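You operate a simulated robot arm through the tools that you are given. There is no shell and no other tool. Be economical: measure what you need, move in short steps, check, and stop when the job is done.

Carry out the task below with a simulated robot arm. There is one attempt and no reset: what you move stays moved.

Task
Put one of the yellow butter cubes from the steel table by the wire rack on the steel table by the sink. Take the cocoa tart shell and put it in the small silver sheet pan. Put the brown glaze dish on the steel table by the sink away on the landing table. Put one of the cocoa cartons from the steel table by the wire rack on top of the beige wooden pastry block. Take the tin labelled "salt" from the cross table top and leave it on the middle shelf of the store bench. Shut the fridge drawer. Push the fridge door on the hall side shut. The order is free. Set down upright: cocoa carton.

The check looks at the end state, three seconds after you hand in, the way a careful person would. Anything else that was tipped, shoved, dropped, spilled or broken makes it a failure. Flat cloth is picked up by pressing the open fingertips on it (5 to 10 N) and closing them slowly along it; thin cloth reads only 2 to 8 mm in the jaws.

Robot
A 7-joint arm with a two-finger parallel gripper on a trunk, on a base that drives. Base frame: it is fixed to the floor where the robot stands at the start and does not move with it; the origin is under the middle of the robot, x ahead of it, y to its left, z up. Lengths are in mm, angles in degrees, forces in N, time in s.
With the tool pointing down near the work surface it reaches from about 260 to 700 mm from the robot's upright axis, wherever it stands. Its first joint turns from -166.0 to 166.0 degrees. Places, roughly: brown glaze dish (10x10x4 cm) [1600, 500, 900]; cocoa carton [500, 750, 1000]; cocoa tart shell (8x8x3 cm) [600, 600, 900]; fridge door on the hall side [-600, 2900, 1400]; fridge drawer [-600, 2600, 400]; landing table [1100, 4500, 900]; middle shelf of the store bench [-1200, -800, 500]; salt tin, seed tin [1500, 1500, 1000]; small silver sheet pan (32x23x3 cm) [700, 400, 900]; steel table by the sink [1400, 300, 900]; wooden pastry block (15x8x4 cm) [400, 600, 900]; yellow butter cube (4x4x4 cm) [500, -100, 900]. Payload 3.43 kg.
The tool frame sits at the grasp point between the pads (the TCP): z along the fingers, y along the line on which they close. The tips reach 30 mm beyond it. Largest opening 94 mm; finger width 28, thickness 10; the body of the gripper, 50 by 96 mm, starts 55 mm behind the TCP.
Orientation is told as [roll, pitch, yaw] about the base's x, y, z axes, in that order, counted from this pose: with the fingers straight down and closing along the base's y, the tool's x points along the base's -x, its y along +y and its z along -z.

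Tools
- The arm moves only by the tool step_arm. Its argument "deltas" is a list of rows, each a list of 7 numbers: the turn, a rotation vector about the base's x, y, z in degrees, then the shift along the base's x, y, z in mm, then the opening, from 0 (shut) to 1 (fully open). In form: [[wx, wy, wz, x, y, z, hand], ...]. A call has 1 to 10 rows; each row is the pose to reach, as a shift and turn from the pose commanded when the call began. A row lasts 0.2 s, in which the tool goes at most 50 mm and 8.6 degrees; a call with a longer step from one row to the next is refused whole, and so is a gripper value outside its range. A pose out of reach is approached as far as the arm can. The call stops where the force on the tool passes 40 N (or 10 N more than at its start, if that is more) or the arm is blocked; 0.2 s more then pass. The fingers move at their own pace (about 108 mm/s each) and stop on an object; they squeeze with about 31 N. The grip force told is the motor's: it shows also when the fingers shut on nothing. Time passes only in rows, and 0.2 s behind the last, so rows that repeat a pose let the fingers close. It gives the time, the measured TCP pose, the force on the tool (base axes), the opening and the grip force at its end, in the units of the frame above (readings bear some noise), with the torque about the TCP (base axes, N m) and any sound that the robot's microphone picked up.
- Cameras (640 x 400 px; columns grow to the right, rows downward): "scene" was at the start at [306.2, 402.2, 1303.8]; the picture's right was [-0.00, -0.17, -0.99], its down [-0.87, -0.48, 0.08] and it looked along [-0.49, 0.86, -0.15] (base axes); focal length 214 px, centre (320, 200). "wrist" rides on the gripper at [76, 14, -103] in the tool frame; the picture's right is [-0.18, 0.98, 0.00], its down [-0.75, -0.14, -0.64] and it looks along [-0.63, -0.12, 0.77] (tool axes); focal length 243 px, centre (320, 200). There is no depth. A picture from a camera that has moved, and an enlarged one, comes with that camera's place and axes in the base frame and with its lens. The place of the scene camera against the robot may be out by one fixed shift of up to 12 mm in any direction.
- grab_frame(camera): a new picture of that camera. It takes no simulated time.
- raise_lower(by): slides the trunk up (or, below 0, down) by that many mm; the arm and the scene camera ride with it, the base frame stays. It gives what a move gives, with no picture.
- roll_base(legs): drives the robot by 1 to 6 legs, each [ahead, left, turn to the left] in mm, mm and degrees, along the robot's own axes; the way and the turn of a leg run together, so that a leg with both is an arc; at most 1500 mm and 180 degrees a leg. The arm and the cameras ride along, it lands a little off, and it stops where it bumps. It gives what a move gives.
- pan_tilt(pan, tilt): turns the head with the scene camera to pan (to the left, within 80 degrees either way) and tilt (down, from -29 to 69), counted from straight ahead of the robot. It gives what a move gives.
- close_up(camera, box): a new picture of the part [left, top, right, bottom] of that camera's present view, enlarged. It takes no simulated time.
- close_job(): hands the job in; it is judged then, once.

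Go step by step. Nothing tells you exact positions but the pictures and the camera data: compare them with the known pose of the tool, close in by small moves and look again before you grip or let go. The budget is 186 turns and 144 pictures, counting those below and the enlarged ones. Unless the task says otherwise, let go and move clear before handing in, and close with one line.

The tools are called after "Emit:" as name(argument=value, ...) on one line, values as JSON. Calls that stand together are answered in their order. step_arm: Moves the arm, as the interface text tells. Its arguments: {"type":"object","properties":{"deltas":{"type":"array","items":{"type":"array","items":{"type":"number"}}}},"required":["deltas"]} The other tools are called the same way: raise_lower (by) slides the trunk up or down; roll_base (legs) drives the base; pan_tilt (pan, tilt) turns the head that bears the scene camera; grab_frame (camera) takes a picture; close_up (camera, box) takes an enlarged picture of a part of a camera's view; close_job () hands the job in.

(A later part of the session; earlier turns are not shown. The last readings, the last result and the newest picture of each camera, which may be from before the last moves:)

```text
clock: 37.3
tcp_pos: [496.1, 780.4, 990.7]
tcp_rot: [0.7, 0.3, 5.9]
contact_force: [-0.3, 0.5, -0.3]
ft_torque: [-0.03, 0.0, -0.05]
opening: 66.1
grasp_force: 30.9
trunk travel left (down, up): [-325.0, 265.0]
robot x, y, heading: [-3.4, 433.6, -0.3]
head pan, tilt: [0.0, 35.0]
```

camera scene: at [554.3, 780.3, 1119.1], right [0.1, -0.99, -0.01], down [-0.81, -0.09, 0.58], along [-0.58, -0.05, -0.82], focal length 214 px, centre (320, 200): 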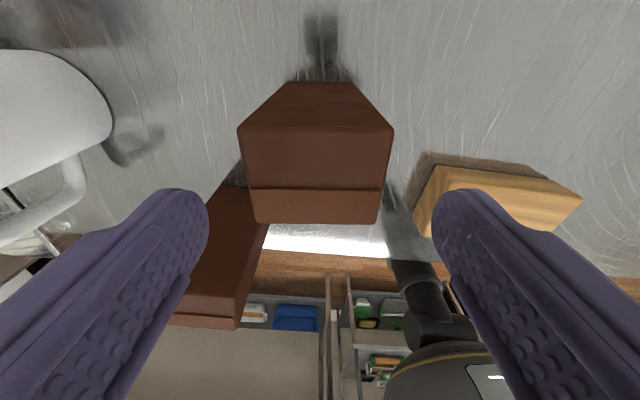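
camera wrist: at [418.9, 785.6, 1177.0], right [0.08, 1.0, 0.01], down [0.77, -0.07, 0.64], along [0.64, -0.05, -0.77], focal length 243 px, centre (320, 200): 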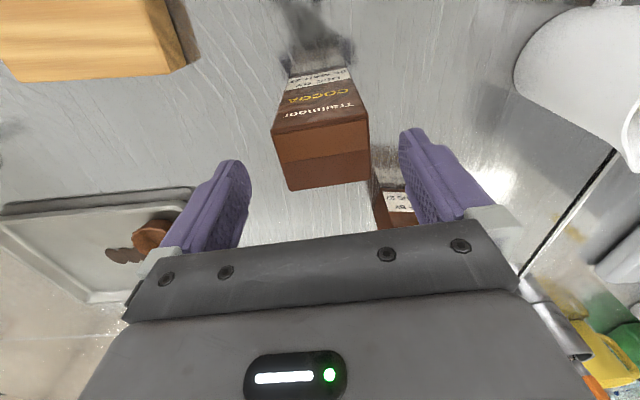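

Gripped at 66 mm. Lift and carry over toward the block, then look for its exact outline.

Emit:
step_arm(deltas=[[0, 0, 0, 0, 0, 30, 0.3], [0, 0, 0, 0, 0, 60, 0.3], [0, 0, 0, 0, 0, 95, 0.3], [0, 0, -1, -13, -41, 110, 0.3], [0, 0, -2, -26, -82, 110, 0.3], [0, 0, -3, -39, -123, 110, 0.3], [0, 0, -4, -52, -164, 110, 0.3], [0, 0, -6, -66, -190, 110, 0.3]])

Emit:
grab_frame(camera="wrist")

Emit:
grab_frame(camera="scene")

```text
clock: 39.1
tcp_pos: [429.3, 588.5, 1101.6]
tcp_rot: [0.7, 0.3, -0.2]
contact_force: [-0.8, 0.4, -2.2]
ft_torque: [0.01, 0.01, -0.01]
opening: 66.1
grasp_force: 31.1
trunk travel left (down, up): [-325.0, 265.0]
robot x, y, heading: [4.9, 432.2, 0.0]
head pan, tilt: [0.0, 35.0]
```

```text
104 pictures are left
camera wrist: at [353.3, 602.8, 1204.2], right [0.19, 0.98, 0.01], down [0.76, -0.15, 0.64], along [0.63, -0.11, -0.77], focal length 243 px, centre (320, 200)
```

wrist: 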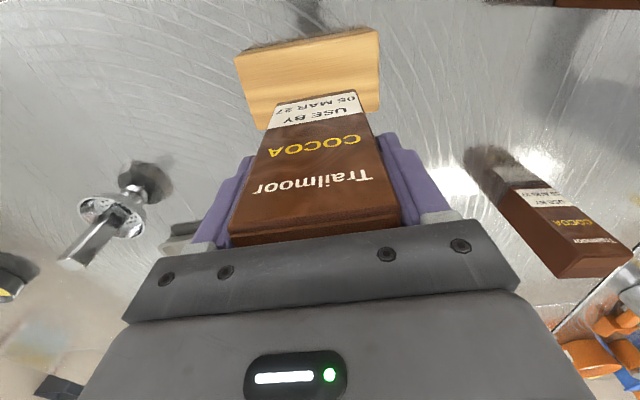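

```text
103 pictures are left
camera scene: at [487.9, 583.8, 1146.3], right [0.0, -1.0, -0.01], down [-0.82, 0.0, 0.58], along [-0.58, 0.01, -0.82], focal length 214 px, centre (320, 200)
```

scene: 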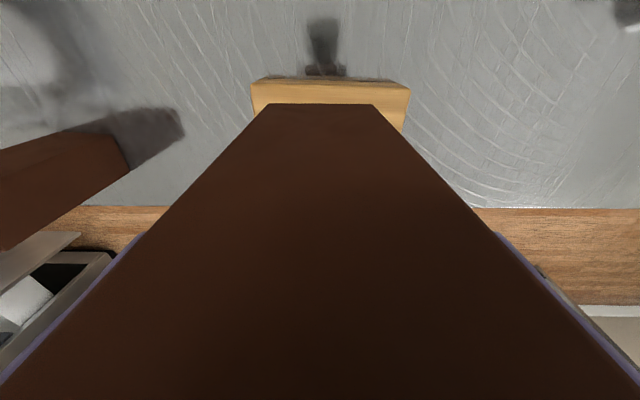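

Block centre is ≈[423,585] and the carton is nearly over it. I shift by (−6,−3) and lower until light contact.

Emit:
step_arm(deltas=[[0, 0, 0, -6, -3, -20, 0.3], [0, 0, 0, -6, -3, -45, 0.3], [0, 0, 0, -6, -3, -58, 0.3]])

Emit:
grab_frame(camera="scene")

Emit:
grab_frame(camera="wrist")

```text
clock: 39.9
tcp_pos: [424.1, 586.7, 1043.9]
tcp_rot: [0.7, 0.4, -0.3]
contact_force: [0.2, -0.3, -2.8]
ft_torque: [0.01, 0.01, -0.02]
opening: 66.1
grasp_force: 31.1
trunk travel left (down, up): [-325.0, 265.0]
robot x, y, heading: [-0.1, 435.3, -0.2]
head pan, tilt: [0.0, 35.0]
```

```text
102 pictures are left
camera scene: at [483.2, 581.8, 1088.2], right [0.0, -1.0, -0.01], down [-0.82, 0.0, 0.58], along [-0.58, 0.01, -0.82], focal length 214 px, centre (320, 200)
```

scene: 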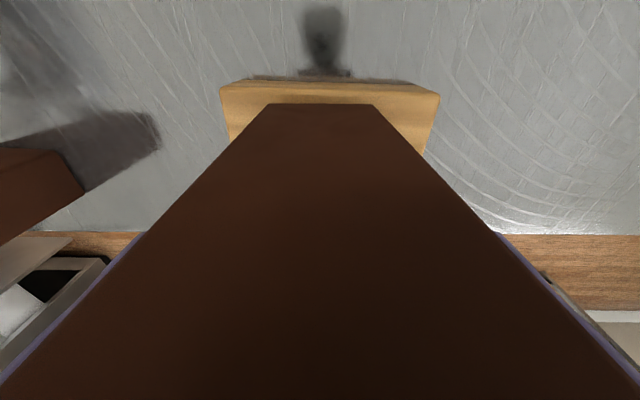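

```text
101 pictures are left
camera wrist: at [348.6, 601.0, 1146.2], right [0.19, 0.98, 0.01], down [0.76, -0.15, 0.64], along [0.63, -0.11, -0.77], focal length 243 px, centre (320, 200)
```

wrist: 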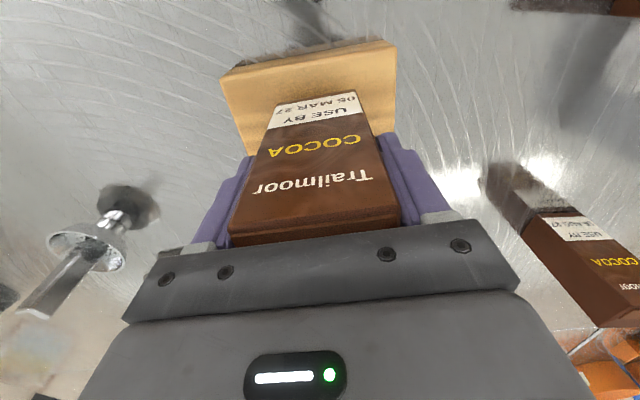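

Small recentre (−6,−4) and lower to expected contact height.

Emit:
step_arm(deltas=[[0, 0, 0, -6, -4, -5, 0.3], [0, 0, 0, -6, -4, -9, 0.3], [0, 0, 0, -6, -4, -11, 0.3]])

```text
clock: 40.7
tcp_pos: [419.8, 583.2, 1033.0]
tcp_rot: [0.7, 0.3, -0.3]
contact_force: [-1.0, 0.2, -2.7]
ft_torque: [0.0, -0.01, -0.03]
opening: 66.0
grasp_force: 31.5
trunk travel left (down, up): [-325.0, 265.0]
robot x, y, heading: [2.8, 433.1, -0.2]
head pan, tilt: [0.0, 35.0]
```

Emit:
step_arm(deltas=[[0, 0, 0, 0, 0, -2, 0.3], [0, 0, 0, 0, 0, -3, 0.3], [0, 0, 0, 0, 0, -4, 0.3]])

Emit:
close_up(camera="wrist", box=[200, 20, 420, 157])

```text
clock: 41.5
tcp_pos: [418.7, 583.7, 1030.2]
tcp_rot: [0.7, 0.1, -0.2]
contact_force: [-1.0, 0.4, 25.7]
ft_torque: [-0.8, 0.14, -0.05]
opening: 66.1
grasp_force: 30.9
trunk travel left (down, up): [-325.0, 265.0]
robot x, y, heading: [-0.6, 435.4, -0.3]
head pan, tilt: [0.0, 35.0]
```

```text
2.91 times, centred on (310, 88) of wrist
camera zoom: at [342.2, 597.1, 1133.0], right [0.19, 0.98, 0.01], down [0.75, -0.15, 0.64], along [0.63, -0.11, -0.77], focal length 706 px, centre (349, 524)
```

zoom: 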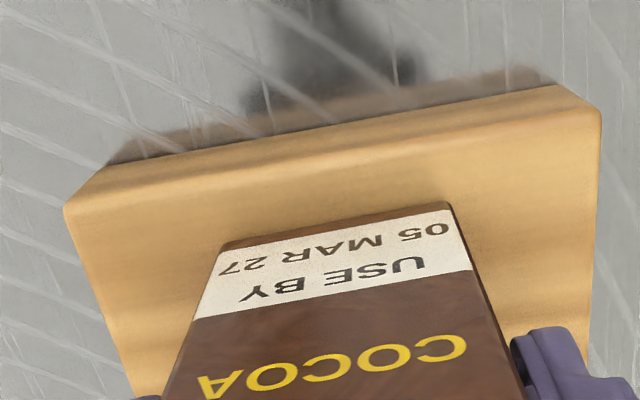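

Contact with the block at the predicted height. Release gently and rise straight up.

Emit:
step_arm(deltas=[[0, 0, 0, 0, 0, 2, 0.3], [0, 0, 0, 0, 0, 2, 0.75], [0, 0, 0, 0, 0, 2, 0.9], [0, 0, 0, 0, 0, 2, 1], [0, 0, 0, 0, 0, 30, 1], [0, 0, 0, 0, 0, 75, 1], [0, 0, 0, 0, 0, 120, 1], [0, 0, 0, 0, 0, 150, 1], [0, 0, 0, 0, 0, 150, 1]])

Emit:
grab_frame(camera="scene")

```text
clock: 43.5
tcp_pos: [419.2, 582.9, 1177.7]
tcp_rot: [0.7, 0.3, -0.2]
contact_force: [0.0, -0.5, 0.6]
ft_torque: [0.02, -0.01, 0.0]
opening: 94.1
grasp_force: 0.0
trunk travel left (down, up): [-325.0, 265.0]
robot x, y, heading: [-0.6, 436.1, -0.0]
head pan, tilt: [0.0, 35.0]
```

```text
99 pictures are left
camera scene: at [478.2, 578.2, 1222.8], right [0.0, -1.0, -0.01], down [-0.82, 0.0, 0.58], along [-0.58, 0.01, -0.82], focal length 214 px, centre (320, 200)
```

scene: 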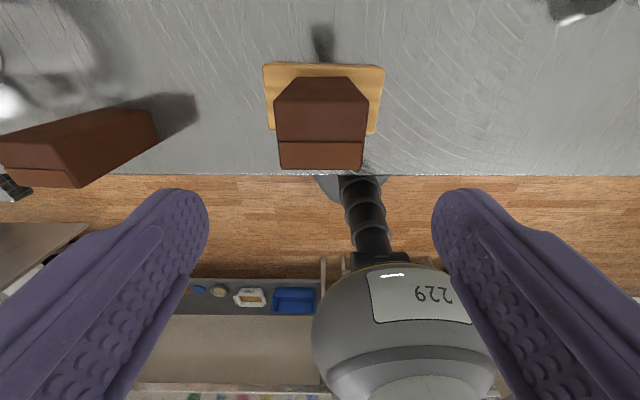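

Carton stands on the block. Next: butter. I retract the arm a bit and drive right in front of the cubes.

Emit:
step_arm(deltas=[[0, 0, 0, -35, -30, 0, 1], [0, 0, 0, -70, -60, 0, 1], [0, 0, 0, -100, -90, 0, 1], [0, 0, 0, -120, -120, 0, 1], [0, 0, 0, -130, -150, 0, 1]])

Emit:
roll_base(legs=[[0, -620, 0]])

Emit:
pan_tilt(pan=0, tilt=-15)

Emit:
grab_frame(camera="scene")

Emit:
pan_tilt(pan=-75, tilt=0)

Emit:
grab_frame(camera="scene")

```text
clock: 44.7
tcp_pos: [294.4, 433.7, 1181.0]
tcp_rot: [0.6, 0.5, -0.2]
contact_force: [-1.1, -1.4, 0.9]
ft_torque: [0.02, 0.03, 0.01]
opening: 93.9
grasp_force: 0.1
out of reach, approached as far as the arm can: row 5
trunk travel left (down, up): [-325.0, 265.0]
robot x, y, heading: [0.4, 432.7, -0.5]
head pan, tilt: [0.0, 35.0]
```

```text
clock: 48.1
tcp_pos: [293.5, -174.0, 1181.9]
tcp_rot: [0.6, 0.5, 0.2]
contact_force: [-1.1, 0.0, 0.0]
ft_torque: [0.01, -0.01, 0.01]
opening: 94.2
grasp_force: 0.0
trunk travel left (down, up): [-325.0, 265.0]
robot x, y, heading: [-0.0, -177.2, 0.4]
head pan, tilt: [0.0, 35.0]
```

```text
clock: 49.3
tcp_pos: [294.3, -174.9, 1179.9]
tcp_rot: [0.7, 0.4, 0.2]
contact_force: [0.2, 0.3, 0.0]
ft_torque: [0.04, -0.01, 0.03]
opening: 94.5
grasp_force: 0.1
trunk travel left (down, up): [-325.0, 265.0]
robot x, y, heading: [1.5, -173.0, 0.4]
head pan, tilt: [0.0, -15.0]
```

```text
98 pictures are left
camera scene: at [431.1, -178.5, 1232.2], right [0.0, -1.0, -0.01], down [-0.97, 0.0, -0.25], along [0.25, 0.01, -0.97], focal length 214 px, centre (320, 200)
```

scene: 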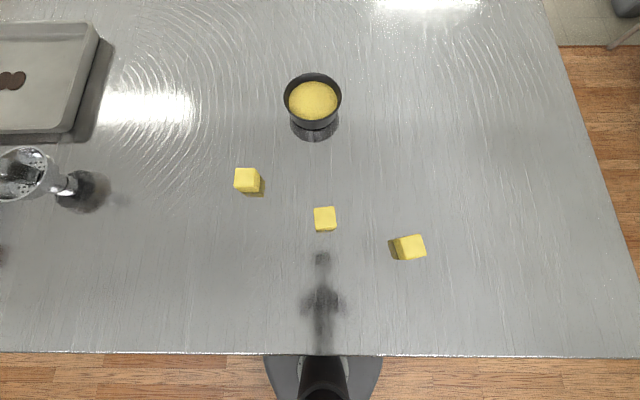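

```text
clock: 50.8
tcp_pos: [293.6, -174.6, 1180.2]
tcp_rot: [0.7, 0.4, 0.2]
contact_force: [0.1, -0.1, -0.3]
ft_torque: [0.02, 0.0, -0.03]
opening: 93.8
grasp_force: 0.0
trunk travel left (down, up): [-325.0, 265.0]
robot x, y, heading: [-1.2, -175.9, 0.3]
head pan, tilt: [-75.0, 0.0]
```

```text
97 pictures are left
camera scene: at [409.4, -266.2, 1288.4], right [0.01, -0.27, 0.96], down [-1.0, 0.0, 0.01], along [0.0, -0.96, -0.27], focal length 214 px, centre (320, 200)
```

scene: 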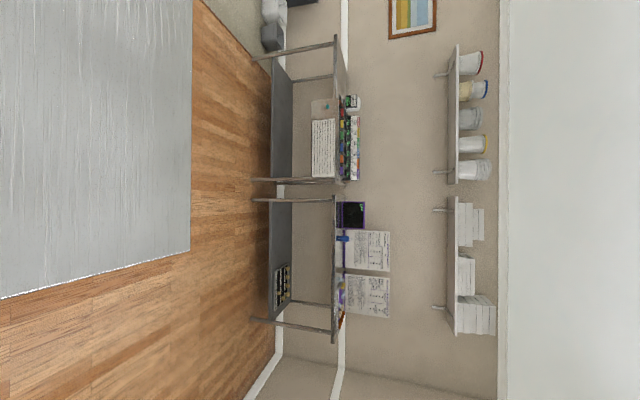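

There's a wide aisle past the table's right end (edge y≈−634). The middle butter cube is at ≈[482,−186]; I move above it.

Emit:
pan_tilt(pan=0, tilt=35)

Emit:
step_arm(deltas=[[0, 0, 0, 40, -2, -10, 0.75], [0, 0, 0, 80, -4, -30, 0.75], [0, 0, 0, 120, -6, -55, 0.75], [0, 0, 0, 150, -8, -90, 0.75], [0, 0, 0, 175, -10, -125, 0.75], [0, 0, 0, 189, -11, -160, 0.75], [0, 0, 0, 189, -11, -180, 0.75]])

Emit:
grab_frame(camera="scene")

Emit:
grab_frame(camera="wrist")

```text
clock: 52.2
tcp_pos: [294.2, -174.0, 1180.2]
tcp_rot: [0.7, 0.4, 0.3]
contact_force: [0.3, -0.2, 0.2]
ft_torque: [0.01, 0.02, 0.01]
opening: 93.6
grasp_force: 0.1
trunk travel left (down, up): [-325.0, 265.0]
robot x, y, heading: [0.5, -173.6, -0.3]
head pan, tilt: [0.0, 35.0]
```

```text
clock: 53.8
tcp_pos: [485.1, -185.8, 1000.4]
tcp_rot: [0.6, 0.4, 0.1]
contact_force: [0.5, 0.4, 0.0]
ft_torque: [0.05, 0.05, -0.01]
opening: 70.5
grasp_force: 0.1
trunk travel left (down, up): [-325.0, 265.0]
robot x, y, heading: [3.9, -177.3, 0.1]
head pan, tilt: [0.0, 35.0]
```

```text
96 pictures are left
camera scene: at [543.3, -190.0, 1044.7], right [0.0, -1.0, -0.01], down [-0.82, -0.01, 0.58], along [-0.58, 0.01, -0.81], focal length 214 px, centre (320, 200)
```

scene: 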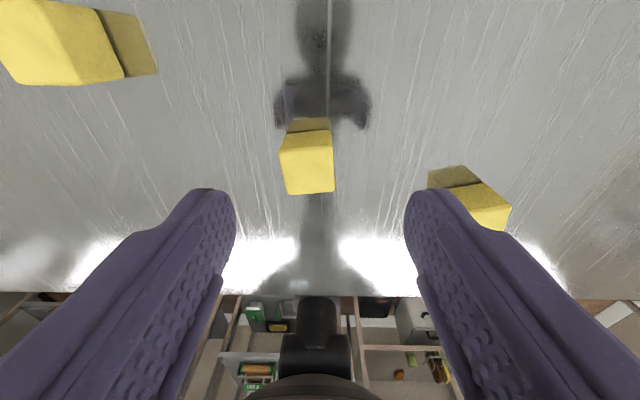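

```text
95 pictures are left
camera wrist: at [408.8, -171.9, 1102.9], right [0.18, 0.98, 0.01], down [0.76, -0.15, 0.63], along [0.63, -0.11, -0.77], focal length 243 px, centre (320, 200)
```

wrist: 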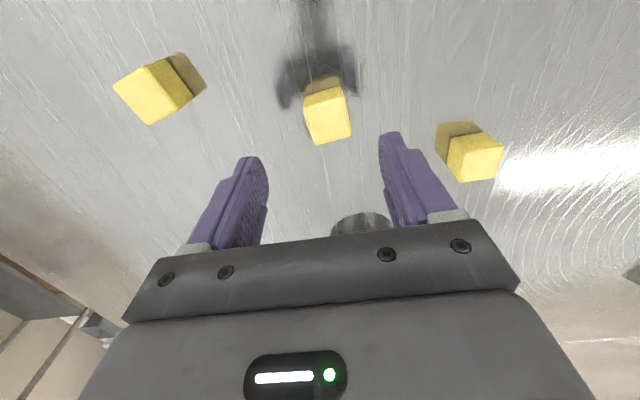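

Cube at ≈[479,−179], turned about +9°. I align, descend to just above table contact, and grip.

Emit:
step_arm(deltas=[[0, 0, 5, -3, 4, -25, 0.75], [0, 0, 9, -6, 7, -45, 0.75], [0, 0, 9, -6, 7, -60, 0.75], [0, 0, 9, -6, 7, -67, 0.75]])

Emit:
grab_frame(camera="scene")

Emit:
grab_frame(camera="wrist")

```text
clock: 54.8
tcp_pos: [475.8, -179.9, 934.3]
tcp_rot: [0.7, 0.4, 9.2]
contact_force: [-0.3, -0.6, -1.4]
ft_torque: [0.0, 0.0, -0.03]
opening: 70.3
grasp_force: 0.0
trunk travel left (down, up): [-325.0, 265.0]
robot x, y, heading: [3.1, -178.4, 0.4]
head pan, tilt: [0.0, 35.0]
```

```text
94 pictures are left
camera scene: at [534.6, -175.4, 979.0], right [0.16, -0.99, -0.01], down [-0.8, -0.14, 0.58], along [-0.57, -0.08, -0.81], focal length 214 px, centre (320, 200)
```

scene: 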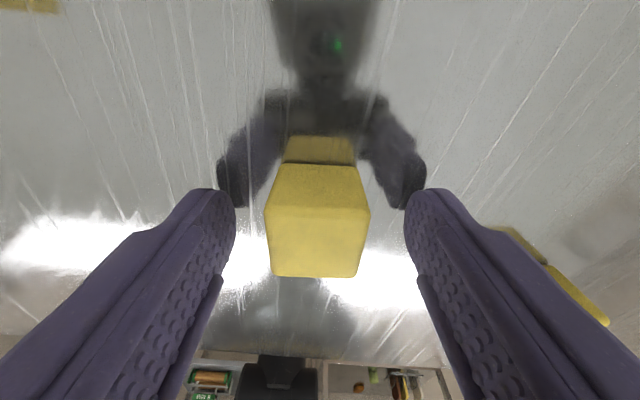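

```text
93 pictures are left
camera wrist: at [399.7, -177.7, 1037.3], right [0.03, 1.0, 0.01], down [0.77, -0.03, 0.63], along [0.63, -0.01, -0.77], focal length 243 px, centre (320, 200)
```

wrist: 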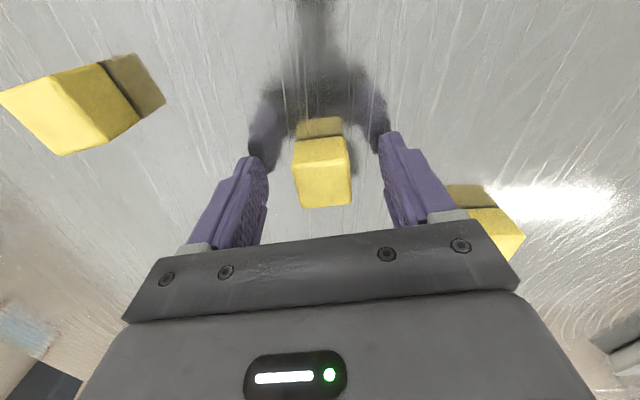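

The cube sits between the fingers. Close and lift.

Emit:
step_arm(deltas=[[0, 0, 0, 3, 0, -1, 0.6], [0, 0, 0, 3, 0, -1, 0.45], [0, 0, 0, 3, 0, -1, 0.3], [0, 0, 0, 3, 0, -1, 0.2], [0, 0, 0, 3, 0, -1, 0.2], [0, 0, 0, 3, 0, 25, 0.2], [0, 0, 0, 3, 0, 65, 0.2], [0, 0, 0, 3, 0, 110, 0.2]])

Emit:
grab_frame(camera="wrist")

```text
clock: 56.6
tcp_pos: [479.4, -177.7, 1042.3]
tcp_rot: [0.7, 0.4, 9.2]
contact_force: [0.2, -0.3, 1.0]
ft_torque: [-0.01, 0.01, 0.02]
opening: 34.3
grasp_force: 31.1
trunk travel left (down, up): [-325.0, 265.0]
robot x, y, heading: [0.3, -176.1, 0.2]
head pan, tilt: [0.0, 35.0]
```

```text
92 pictures are left
camera wrist: at [402.5, -176.0, 1145.4], right [0.03, 1.0, 0.01], down [0.77, -0.03, 0.64], along [0.64, -0.01, -0.77], focal length 243 px, centre (320, 200)
```

wrist: 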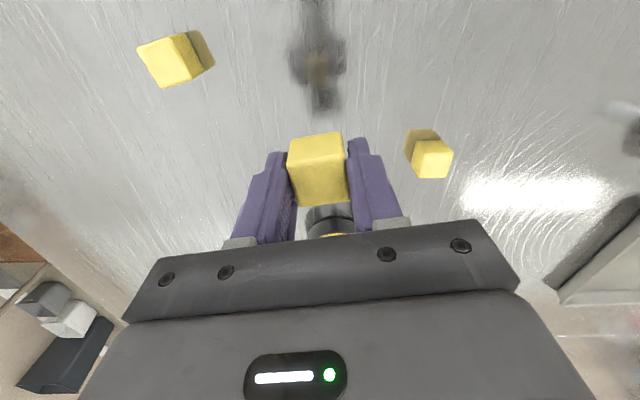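

Butter cube held. I retract and lift the arm, then drive round the right end of the table.

Emit:
step_arm(deltas=[[0, 0, -3, -40, 0, 30, 0.2], [0, 0, -6, -80, 0, 60, 0.2], [0, 0, -9, -120, 0, 90, 0.2], [0, 0, -9, -150, 0, 120, 0.2], [0, 0, -9, -175, 0, 140, 0.2]])

Emit:
roll_base(legs=[[0, -920, 0], [1150, 0, 0]])

Emit:
pan_tilt(pan=75, tilt=-20)

Emit:
grab_frame(camera="scene")

Emit:
pan_tilt(pan=75, tilt=30)

Emit:
grab_frame(camera="scene")

```text
clock: 57.8
tcp_pos: [305.3, -177.3, 1185.7]
tcp_rot: [0.7, 0.5, 0.3]
contact_force: [-0.1, 0.6, 0.6]
ft_torque: [-0.04, 0.01, 0.02]
opening: 34.4
grasp_force: 31.0
trunk travel left (down, up): [-325.0, 265.0]
robot x, y, heading: [-2.1, -175.6, 0.0]
head pan, tilt: [0.0, 35.0]
```

```text
clock: 68.2
tcp_pos: [1468.2, -1057.3, 1184.2]
tcp_rot: [0.7, 0.4, 3.1]
contact_force: [-0.1, 0.6, -1.0]
ft_torque: [-0.01, -0.03, 0.0]
opening: 34.1
grasp_force: 30.9
trunk travel left (down, up): [-325.0, 265.0]
robot x, y, heading: [1157.4, -1068.5, 3.1]
head pan, tilt: [0.0, 35.0]
```

```text
clock: 69.7
tcp_pos: [1467.9, -1058.2, 1184.5]
tcp_rot: [0.7, 0.4, 3.1]
contact_force: [0.0, 0.2, -0.3]
ft_torque: [0.0, -0.03, 0.02]
opening: 34.2
grasp_force: 30.8
trunk travel left (down, up): [-325.0, 265.0]
robot x, y, heading: [1163.9, -1070.0, 3.3]
head pan, tilt: [75.0, -20.0]
```

```text
91 pictures are left
camera scene: at [1608.1, -981.9, 1297.6], right [0.01, -0.25, -0.97], down [-0.96, 0.28, -0.08], along [0.29, 0.93, -0.24], focal length 214 px, centre (320, 200)
```

scene: 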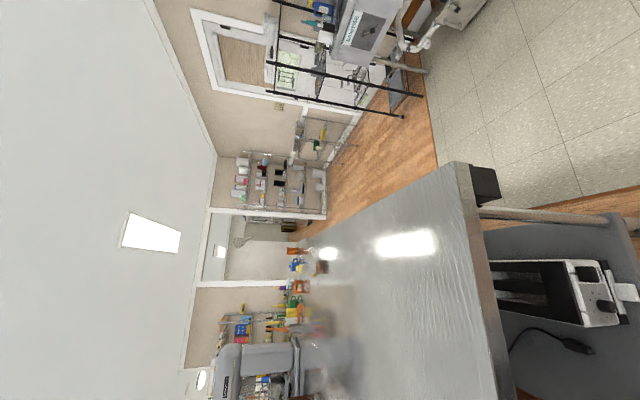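

```text
clock: 70.8
tcp_pos: [1468.9, -1055.7, 1185.0]
tcp_rot: [0.6, 0.5, 3.0]
contact_force: [-0.2, 0.0, -0.8]
ft_torque: [-0.03, -0.01, 0.02]
opening: 34.2
grasp_force: 31.0
trunk travel left (down, up): [-325.0, 265.0]
robot x, y, heading: [1164.8, -1072.6, 3.2]
head pan, tilt: [75.0, 30.0]
```

```text
90 pictures are left
camera scene: at [1530.0, -972.1, 1294.6], right [0.01, -0.25, -0.97], down [-0.84, -0.53, 0.13], along [-0.55, 0.81, -0.21], focal length 214 px, centre (320, 200)
```

scene: 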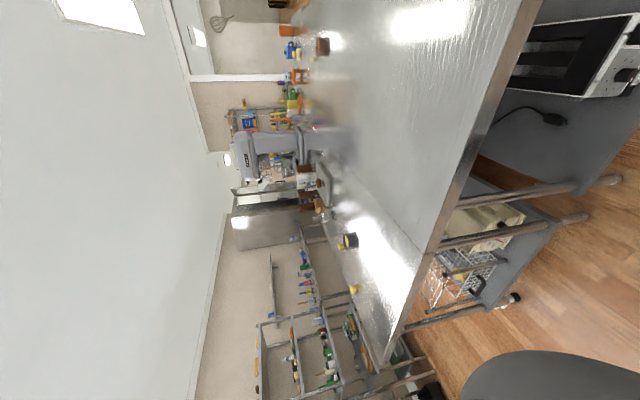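

The seam is at x≈1072 and the sink table runs to x≈1807 with its end at y≈−650; its end area is clear. I turn left to face it.

Emit:
roll_base(legs=[[0, 0, 87]])

Emit:
pan_tilt(pan=0, tilt=-25)

Emit:
grab_frame(camera="scene")

```text
clock: 74.9
tcp_pos: [1166.5, -764.8, 1183.9]
tcp_rot: [0.6, 0.4, 89.6]
contact_force: [0.4, 0.1, -0.2]
ft_torque: [0.01, -0.01, -0.03]
opening: 34.4
grasp_force: 30.6
trunk travel left (down, up): [-325.0, 265.0]
robot x, y, heading: [1162.3, -1074.0, 89.7]
head pan, tilt: [75.0, 30.0]
```

```text
clock: 76.4
tcp_pos: [1167.8, -765.0, 1183.5]
tcp_rot: [0.7, 0.4, 89.6]
contact_force: [0.4, -0.2, -0.3]
ft_torque: [0.01, 0.01, 0.02]
opening: 34.8
grasp_force: 30.9
trunk travel left (down, up): [-325.0, 265.0]
robot x, y, heading: [1162.7, -1071.6, 89.8]
head pan, tilt: [0.0, -25.0]
```

```text
89 pictures are left
camera scene: at [1173.5, -623.3, 1245.4], right [1.0, -0.01, -0.01], down [-0.01, -0.91, -0.42], along [-0.01, 0.42, -0.91], focal length 214 px, centre (320, 200)
```

scene: 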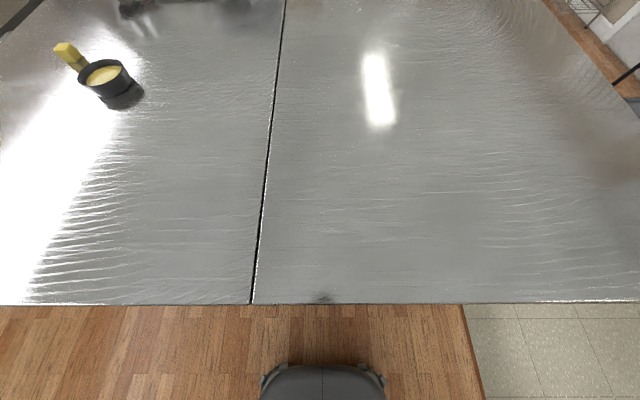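

Sink table is empty here. I carry the cube to ≈[1270,−450] and lower it.

Emit:
step_arm(deltas=[[0, 0, 0, 13, 40, 0, 0.2], [0, 0, 0, 26, 80, 0, 0.2], [0, 0, 0, 39, 120, 0, 0.2], [0, 0, 0, 52, 160, 0, 0.2], [0, 0, 0, 65, 200, 0, 0.2], [0, 0, 0, 78, 240, 0, 0.2], [0, 0, 0, 91, 280, 0, 0.2], [0, 0, 0, 103, 315, 0, 0.2], [0, 0, 0, 103, 315, -45, 0.2], [0, 0, 0, 103, 315, -90, 0.2]])

Emit:
step_arm(deltas=[[0, 0, 0, 0, 0, -45, 0.2], [0, 0, 0, 0, 0, -90, 0.2], [0, 0, 0, 0, 0, -130, 0.2], [0, 0, 0, 0, 0, -150, 0.2], [0, 0, 0, 0, 0, -157, 0.2]])

Emit:
grab_frame(camera="wrist")

```text
clock: 78.6
tcp_pos: [1270.6, -448.9, 1092.5]
tcp_rot: [0.7, 0.5, 89.5]
contact_force: [0.1, -0.7, -0.2]
ft_torque: [-0.02, 0.01, 0.01]
opening: 34.3
grasp_force: 30.4
trunk travel left (down, up): [-325.0, 265.0]
robot x, y, heading: [1163.8, -1070.3, 89.5]
head pan, tilt: [0.0, -25.0]
```

```text
clock: 79.8
tcp_pos: [1269.9, -449.6, 937.7]
tcp_rot: [0.7, 0.5, 89.7]
contact_force: [-0.5, 0.5, -0.5]
ft_torque: [0.01, -0.01, 0.01]
opening: 34.4
grasp_force: 30.8
trunk travel left (down, up): [-325.0, 265.0]
robot x, y, heading: [1160.2, -1070.6, 89.8]
head pan, tilt: [0.0, -25.0]
```

```text
88 pictures are left
camera wrist: at [1255.9, -524.0, 1040.6], right [-0.98, 0.19, 0.01], down [0.15, 0.76, 0.63], along [0.11, 0.62, -0.77], focal length 243 px, centre (320, 200)
```

wrist: 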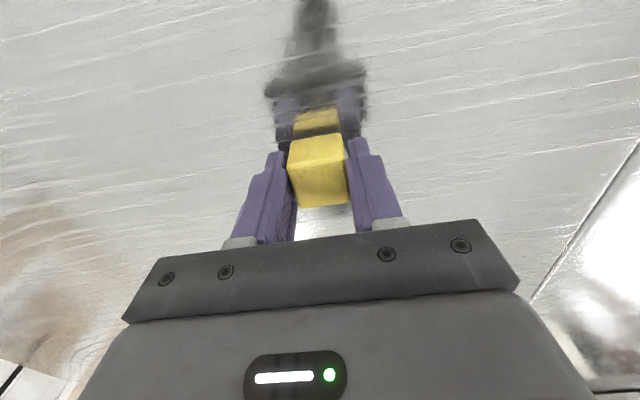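

Almost on the table. Lower the last few mm, release, and rise.

Emit:
step_arm(deltas=[[0, 0, 0, 0, 0, -3, 0.2], [0, 0, 0, 0, 0, -5, 0.2], [0, 0, 0, 0, 0, -5, 0.45], [0, 0, 0, 0, 0, -5, 0.65], [0, 0, 0, 0, 0, 20, 0.7], [0, 0, 0, 0, 0, 65, 0.7], [0, 0, 0, 0, 0, 110, 0.7], [0, 0, 0, 0, 0, 155, 0.7], [0, 0, 0, 0, 0, 200, 1], [0, 0, 0, 0, 0, 245, 1]])

Emit:
grab_frame(camera="wrist")

```text
clock: 82.0
tcp_pos: [1273.1, -453.5, 1182.1]
tcp_rot: [0.7, 0.5, 89.7]
contact_force: [0.2, -1.5, -0.6]
ft_torque: [0.01, -0.01, 0.0]
opening: 94.1
grasp_force: 0.1
trunk travel left (down, up): [-325.0, 265.0]
robot x, y, heading: [1161.6, -1067.0, 89.7]
head pan, tilt: [0.0, -25.0]
```

```text
87 pictures are left
camera wrist: at [1258.6, -526.9, 1285.6], right [-0.98, 0.19, 0.01], down [0.15, 0.76, 0.63], along [0.11, 0.62, -0.77], focal length 243 px, centre (320, 200)
```

wrist: 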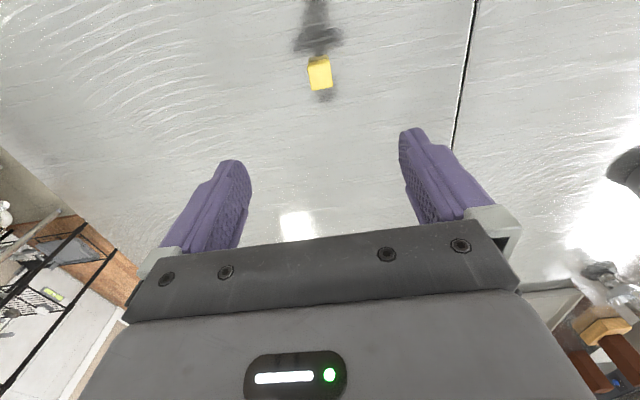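

Butter is placed. I retract the arm and look to the right (toward +x) to plan the way around to the far side.

Emit:
step_arm(deltas=[[0, 0, 0, -13, -40, 0, 1], [0, 0, 0, -26, -80, 0, 1], [0, 0, 0, -39, -120, 0, 1], [0, 0, 0, -52, -160, 0, 1], [0, 0, 0, -65, -200, 0, 1], [0, 0, 0, -78, -240, 0, 1], [0, 0, 0, -91, -280, 0, 1], [0, 0, 0, -103, -310, 0, 1]])

Emit:
roll_base(legs=[[0, -700, 0]])

Emit:
pan_tilt(pan=-50, tilt=-28)

Emit:
grab_frame(camera="scene")

Emit:
pan_tilt(pan=0, tilt=-29)

Emit:
grab_frame(camera="scene")

```text
clock: 83.8
tcp_pos: [1167.4, -761.2, 1183.2]
tcp_rot: [0.7, 0.4, 89.5]
contact_force: [-0.2, 0.1, -0.5]
ft_torque: [0.03, 0.01, -0.02]
opening: 93.9
grasp_force: 0.1
trunk travel left (down, up): [-325.0, 265.0]
robot x, y, heading: [1161.5, -1069.0, 89.5]
head pan, tilt: [0.0, -25.0]
```

```text
clock: 87.6
tcp_pos: [1861.0, -764.5, 1182.0]
tcp_rot: [0.7, 0.4, 89.4]
contact_force: [0.7, 0.9, 0.1]
ft_torque: [-0.02, 0.0, 0.02]
opening: 94.1
grasp_force: 0.0
trunk travel left (down, up): [-325.0, 265.0]
robot x, y, heading: [1853.0, -1076.9, 89.5]
head pan, tilt: [0.0, -25.0]
```

```text
clock: 88.8
tcp_pos: [1861.7, -766.5, 1183.6]
tcp_rot: [0.6, 0.3, 89.3]
contact_force: [0.4, 0.5, 0.3]
ft_torque: [-0.03, -0.05, 0.0]
opening: 94.1
grasp_force: 0.0
trunk travel left (down, up): [-325.0, 265.0]
robot x, y, heading: [1857.1, -1077.0, 89.3]
head pan, tilt: [-50.0, -28.0]
```

```text
86 pictures are left
camera scene: at [1920.4, -620.6, 1270.5], right [0.65, 0.0, 0.76], down [0.35, -0.89, -0.3], along [0.67, 0.46, -0.58], focal length 214 px, centre (320, 200)
```

scene: 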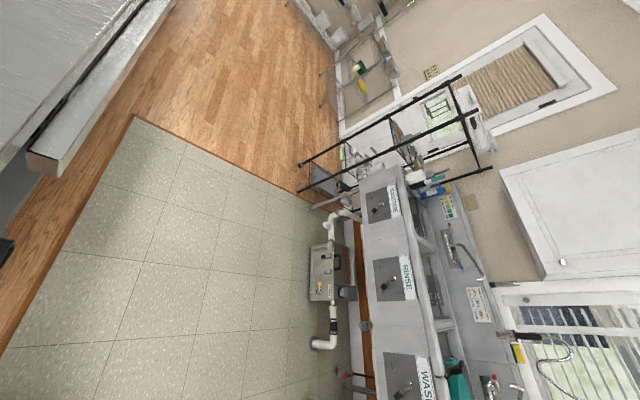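

```text
clock: 90.0
tcp_pos: [1861.4, -766.4, 1182.0]
tcp_rot: [0.7, 0.4, 89.3]
contact_force: [0.5, 1.2, 0.5]
ft_torque: [-0.03, 0.02, 0.01]
opening: 94.1
grasp_force: 0.1
trunk travel left (down, up): [-325.0, 265.0]
robot x, y, heading: [1858.4, -1077.0, 89.6]
head pan, tilt: [0.0, -28.6]
```

```text
85 pictures are left
camera scene: at [1868.3, -619.4, 1247.7], right [1.0, -0.01, -0.01], down [-0.02, -0.88, -0.47], along [0.0, 0.47, -0.88], focal length 214 px, centre (320, 200)
```

scene: 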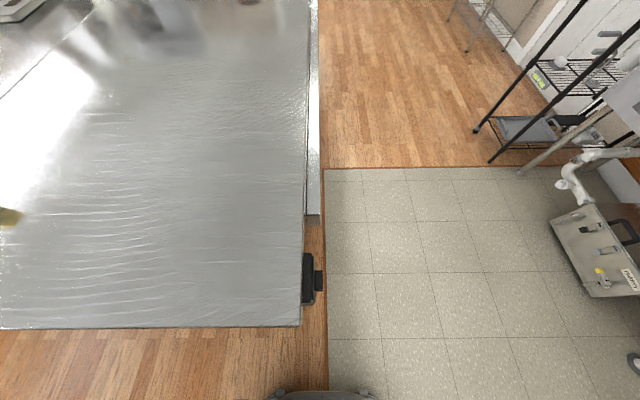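

The far-side aisle is clear. I drive to about [2190, 420] and turn to face the sink table.

Emit:
roll_base(legs=[[0, -335, 0], [1480, 0, 0], [0, 0, 90]])

Emit:
grab_frame(camera="scene")

Emit:
pan_tilt(pan=-70, tilt=-15)

Emit:
grab_frame(camera="scene")

```text
clock: 103.0
tcp_pos: [1875.4, 393.4, 1181.3]
tcp_rot: [0.6, 0.4, -178.5]
contact_force: [-0.3, -0.1, 0.0]
ft_torque: [-0.04, -0.02, -0.03]
opening: 94.2
grasp_force: 0.1
trunk travel left (down, up): [-325.0, 265.0]
robot x, y, heading: [2187.2, 394.3, -178.4]
head pan, tilt: [0.0, -28.6]
```

```text
84 pictures are left
camera scene: at [1730.3, 386.1, 1247.7], right [-0.03, 1.0, -0.01], down [0.88, 0.02, -0.47], along [-0.47, -0.02, -0.88], focal length 214 px, centre (320, 200)
```

scene: 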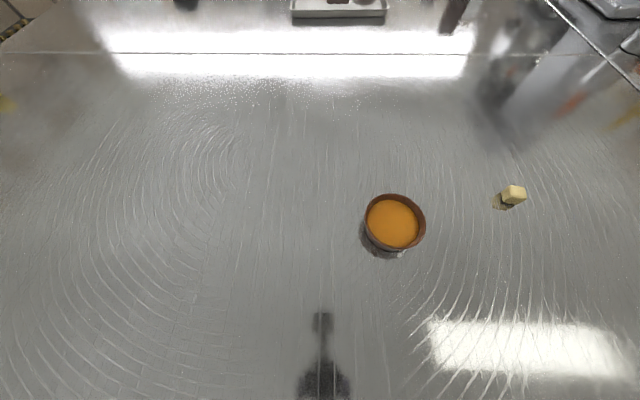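

```text
clock: 104.4
tcp_pos: [1876.5, 393.4, 1183.1]
tcp_rot: [0.7, 0.5, -178.4]
contact_force: [0.1, -0.2, 0.1]
ft_torque: [0.0, 0.01, -0.01]
opening: 94.0
grasp_force: 0.1
trunk travel left (down, up): [-325.0, 265.0]
robot x, y, heading: [2186.3, 401.0, -178.3]
head pan, tilt: [-70.0, -15.0]
```

```text
83 pictures are left
camera scene: at [1745.5, 462.7, 1286.3], right [-0.02, 0.35, 0.94], down [0.96, 0.27, -0.08], along [-0.28, 0.9, -0.34], focal length 214 px, centre (320, 200)
```

scene: 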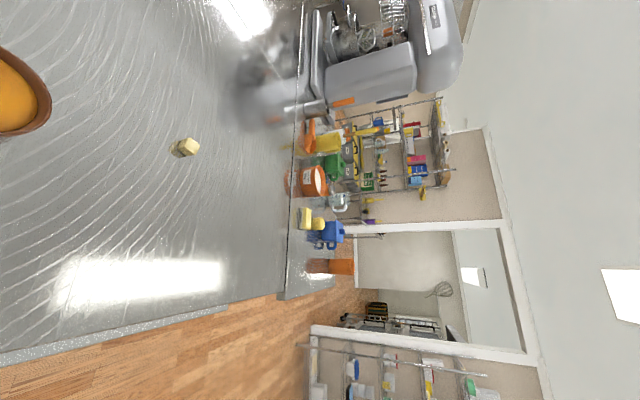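

The dish (with orange glaze) is at ≈[1602,496], about 96–100 mm wide at the rim, so wider than the gripper opens. I go above it for a close look.

Emit:
pan_tilt(pan=0, tilt=35)

Emit:
step_arm(deltas=[[0, 0, 0, -40, 15, -15, 1], [0, 0, 0, -80, 30, -30, 1], [0, 0, 0, -120, 45, -45, 1], [0, 0, 0, -160, 60, -60, 1], [0, 0, 0, -200, 75, -75, 1], [0, 0, 0, -237, 90, -90, 1], [0, 0, 0, -274, 103, -115, 1], [0, 0, 0, -274, 103, -140, 1]])

Emit:
grab_frame(camera="scene")

Emit:
grab_frame(camera="wrist")

```text
clock: 105.8
tcp_pos: [1876.6, 393.6, 1181.6]
tcp_rot: [0.7, 0.4, -178.4]
contact_force: [0.3, -0.8, -1.0]
ft_torque: [-0.06, 0.0, -0.01]
opening: 94.0
grasp_force: 0.1
trunk travel left (down, up): [-325.0, 265.0]
robot x, y, heading: [2187.5, 400.1, -178.6]
head pan, tilt: [0.0, 35.0]
```

```text
clock: 107.6
tcp_pos: [1601.6, 495.8, 1042.3]
tcp_rot: [0.7, 0.5, -178.4]
contact_force: [0.2, 0.3, -0.9]
ft_torque: [-0.02, 0.01, 0.0]
opening: 94.0
grasp_force: 0.1
trunk travel left (down, up): [-325.0, 265.0]
robot x, y, heading: [2188.2, 397.5, -178.4]
head pan, tilt: [0.0, 35.0]
```

```text
82 pictures are left
camera scene: at [1551.5, 491.1, 1087.2], right [-0.03, 1.0, -0.01], down [0.81, 0.03, 0.58], along [0.58, 0.01, -0.81], focal length 214 px, centre (320, 200)
```

scene: 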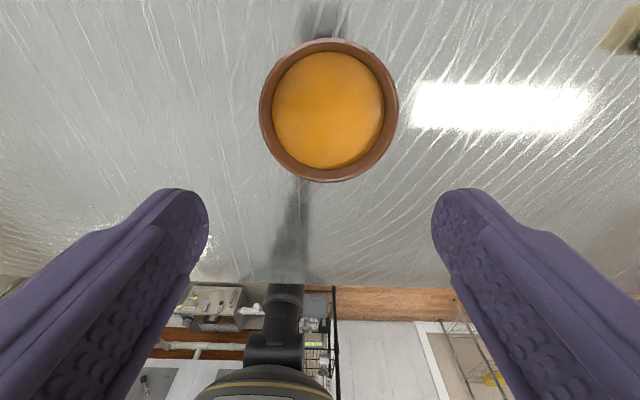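

```text
81 pictures are left
camera wrist: at [1676.5, 486.2, 1145.5], right [-0.16, -0.99, 0.01], down [-0.76, 0.13, 0.63], along [-0.63, 0.09, -0.77], focal length 243 px, centre (320, 200)
```

wrist: 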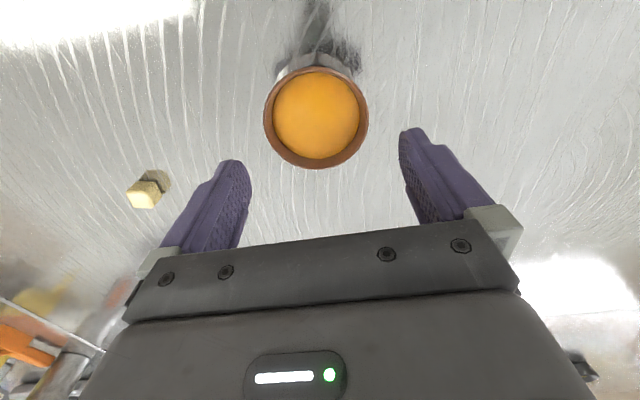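

I zoom on the dish to judge its taper and fill level.

Emit:
close_up(camera="wrist", box=[240, 30, 400, 130])

Emit:
close_up(camera="scene", box=[220, 10, 440, 200])

```text
4.00 times, centred on (320, 80) of wrist
camera zoom: at [1676.5, 486.2, 1145.5], right [-0.16, -0.99, 0.01], down [-0.76, 0.13, 0.63], along [-0.63, 0.09, -0.77], focal length 970 px, centre (320, 680)
```

zoom: 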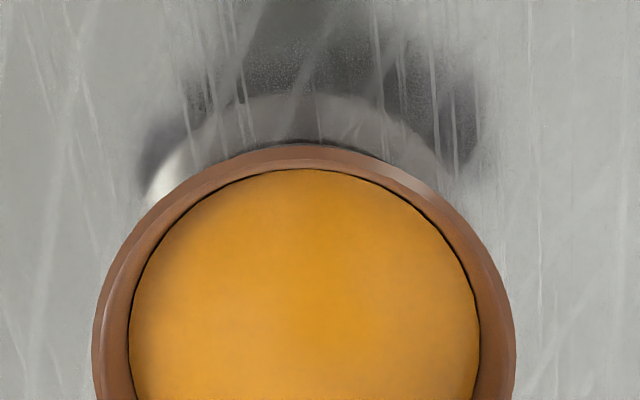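

```text
2.11 times, centred on (330, 105) of scene
camera zoom: at [1551.5, 491.1, 1087.2], right [-0.03, 1.0, -0.01], down [0.81, 0.03, 0.58], along [0.58, 0.01, -0.81], focal length 452 px, centre (299, 400)
```

zoom: 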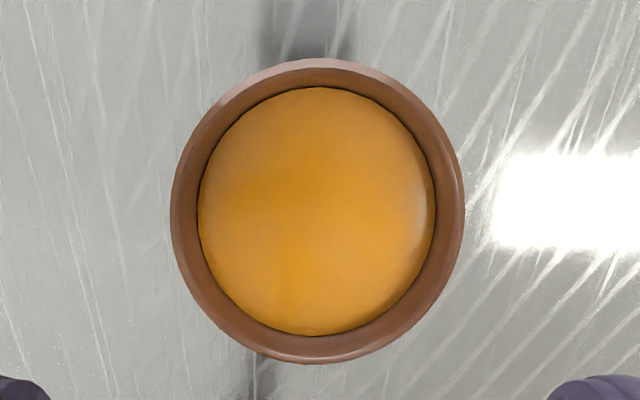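

Best estimate: rim Ø≈90–92 mm at z≈940, centre ≈[1593,499] — it may just fit. I straighten the tool, centre, and lower to just above the rim to verify.

Emit:
step_arm(deltas=[[0.7, 0.5, 0, -4, 2, -20, 1], [0.7, 0.5, 0, -8, 3, -40, 1], [0.7, 0.5, 0, -8, 3, -55, 1]])

Emit:
grab_frame(camera="scene")

Emit:
grab_frame(camera="wrist")

```text
clock: 108.4
tcp_pos: [1592.5, 499.7, 986.8]
tcp_rot: [0.0, -0.2, -178.3]
contact_force: [0.3, -0.2, 0.0]
ft_torque: [0.0, 0.03, 0.02]
opening: 93.7
grasp_force: 0.1
trunk travel left (down, up): [-325.0, 265.0]
robot x, y, heading: [2184.3, 399.9, -178.2]
head pan, tilt: [0.0, 35.0]
```

```text
78 pictures are left
camera scene: at [1543.7, 494.1, 1031.7], right [-0.03, 1.0, 0.0], down [0.82, 0.02, 0.57], along [0.57, 0.02, -0.82], focal length 214 px, centre (320, 200)
```

scene: 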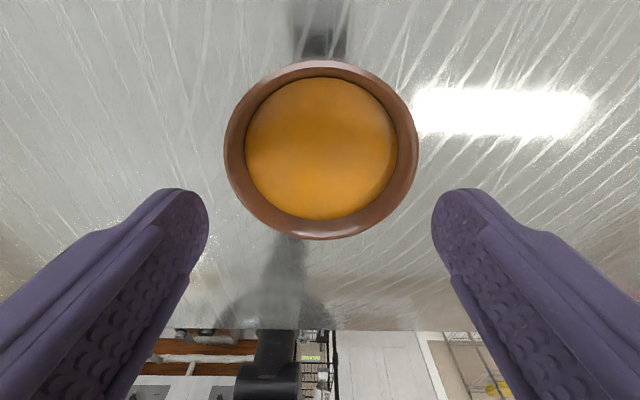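

```text
77 pictures are left
camera wrist: at [1669.3, 488.6, 1088.7], right [-0.16, -0.99, 0.0], down [-0.76, 0.12, 0.64], along [-0.64, 0.1, -0.77], focal length 243 px, centre (320, 200)
```

wrist: 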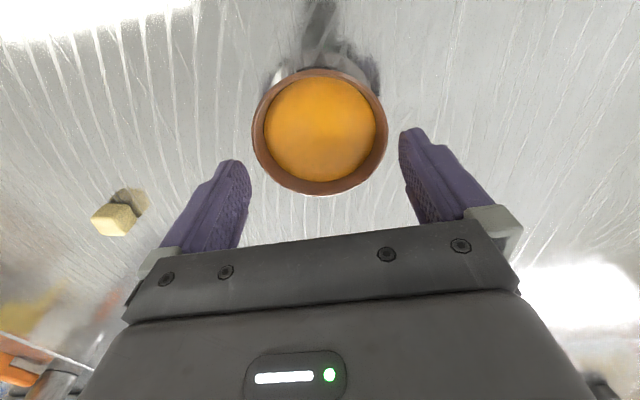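

Laterally centred. I descend slowly, watching for contact with the rim.

Emit:
step_arm(deltas=[[0, 0, 0, 0, 0, -10, 1], [0, 0, 0, 0, 0, -18, 1], [0, 0, 0, 0, 0, -22, 1], [0, 0, 0, 0, 0, -26, 1]])

Emit:
grab_frame(camera="scene")

```text
clock: 109.4
tcp_pos: [1594.9, 500.8, 962.3]
tcp_rot: [0.0, -0.1, -178.5]
contact_force: [0.5, 1.3, 3.5]
ft_torque: [0.02, -0.01, 0.0]
opening: 94.0
grasp_force: 0.1
trunk travel left (down, up): [-325.0, 265.0]
robot x, y, heading: [2191.5, 398.5, -178.4]
head pan, tilt: [0.0, 35.0]
```

```text
76 pictures are left
camera scene: at [1544.7, 494.8, 1007.1], right [-0.03, 1.0, 0.0], down [0.82, 0.02, 0.57], along [0.57, 0.02, -0.82], focal length 214 px, centre (320, 200)
```

scene: 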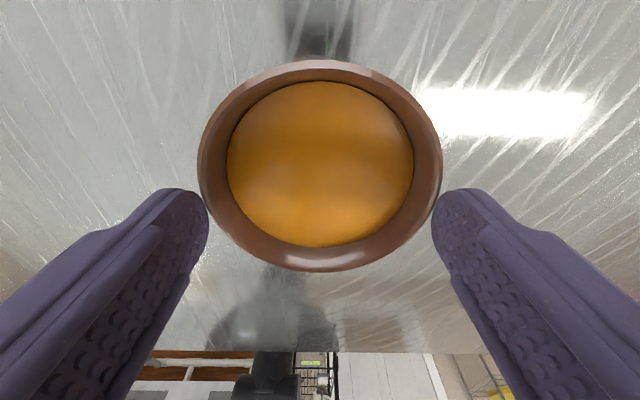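

The rim is a touch wider (~95 mm) than the opening. I'll take it on a chord instead: offset ~26 mm toward the robot, where it is ~90 mm wide, and descend there.

Emit:
step_arm(deltas=[[0, 0, 0, 0, 0, 12, 1], [0, 0, 0, 14, 0, 12, 1], [0, 0, 0, 27, 0, 12, 1], [0, 0, 0, 27, 0, 0, 1], [0, 0, 0, 27, 0, -5, 1], [0, 0, 0, 27, 0, -10, 1]])

Emit:
grab_frame(camera="scene")

Emit:
grab_frame(camera="wrist")

```text
clock: 110.8
tcp_pos: [1622.1, 500.2, 951.7]
tcp_rot: [0.0, -0.1, -178.4]
contact_force: [0.4, 0.0, 0.2]
ft_torque: [-0.03, 0.02, -0.02]
opening: 94.2
grasp_force: 0.0
trunk travel left (down, up): [-325.0, 265.0]
robot x, y, heading: [2186.5, 398.8, -178.4]
head pan, tilt: [0.0, 35.0]
```

```text
75 pictures are left
camera scene: at [1572.0, 493.5, 996.8], right [-0.03, 1.0, 0.0], down [0.82, 0.02, 0.57], along [0.57, 0.02, -0.82], focal length 214 px, centre (320, 200)
```

scene: 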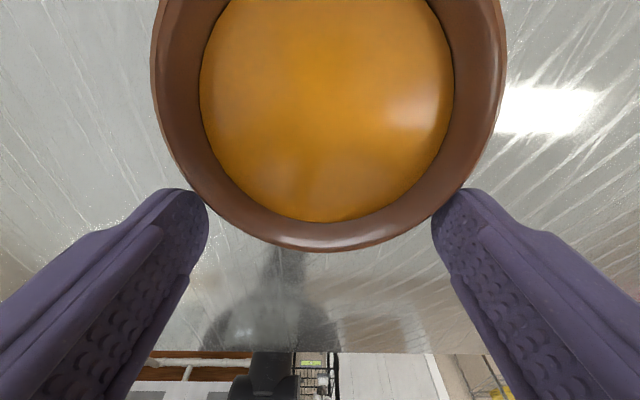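

```text
74 pictures are left
camera wrist: at [1697.5, 487.9, 1053.9], right [-0.16, -0.99, 0.0], down [-0.76, 0.12, 0.64], along [-0.64, 0.1, -0.77], focal length 243 px, centre (320, 200)
```

wrist: 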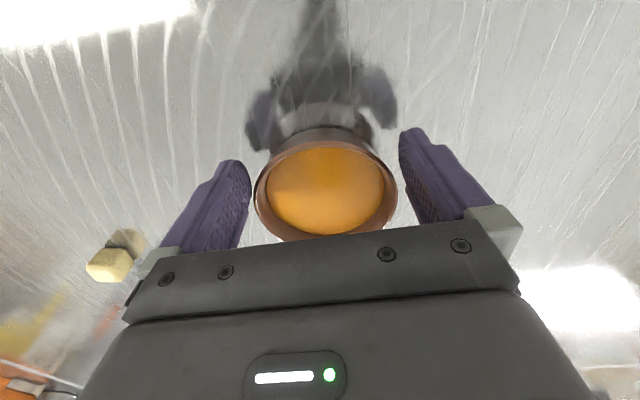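

The fingers pass beside the rim without contact. Continue down to near the table and close.

Emit:
step_arm(deltas=[[0, 0, 0, 0, 0, -8, 1], [0, 0, 0, 0, 0, -14, 1], [0, 0, 0, 0, 0, -17, 1], [0, 0, 0, 0, 0, -17, 0.95], [0, 0, 0, 0, 0, -17, 0.9], [0, 0, 0, 0, 0, -17, 0.85], [0, 0, 0, 0, 0, -17, 0.8], [0, 0, 0, 0, 0, -17, 0.75]])

Emit:
grab_frame(camera="wrist")

```text
clock: 112.6
tcp_pos: [1622.2, 499.6, 935.8]
tcp_rot: [-0.1, -0.2, -178.4]
contact_force: [2.1, 0.0, 20.9]
ft_torque: [0.24, 0.22, -0.09]
opening: 78.8
grasp_force: 31.2
trunk travel left (down, up): [-325.0, 265.0]
robot x, y, heading: [2188.4, 398.6, -178.2]
head pan, tilt: [0.0, 35.0]
```

```text
73 pictures are left
camera wrist: at [1698.5, 488.5, 1038.0], right [-0.16, -0.99, 0.0], down [-0.75, 0.12, 0.65], along [-0.64, 0.1, -0.76], focal length 243 px, centre (320, 200)
```

wrist: 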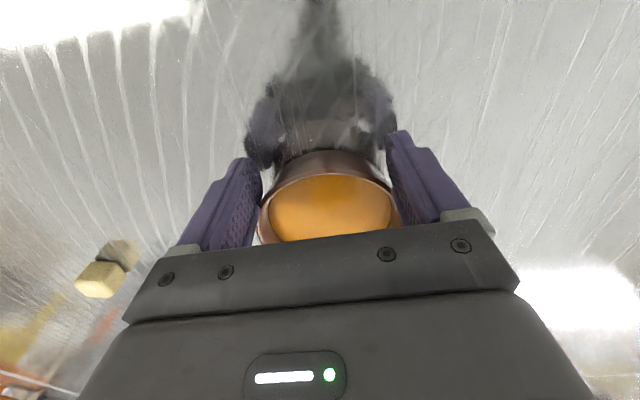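

The chord came out narrower (79 mm) than wanted. I check with the scene view before lifting.

Emit:
grab_frame(camera="scene")

```text
72 pictures are left
camera scene: at [1572.8, 494.1, 981.3], right [-0.03, 1.0, 0.0], down [0.82, 0.02, 0.57], along [0.57, 0.02, -0.82], focal length 214 px, centre (320, 200)
```

scene: 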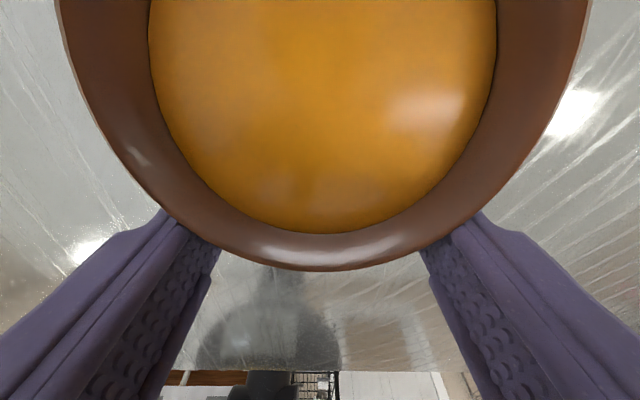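

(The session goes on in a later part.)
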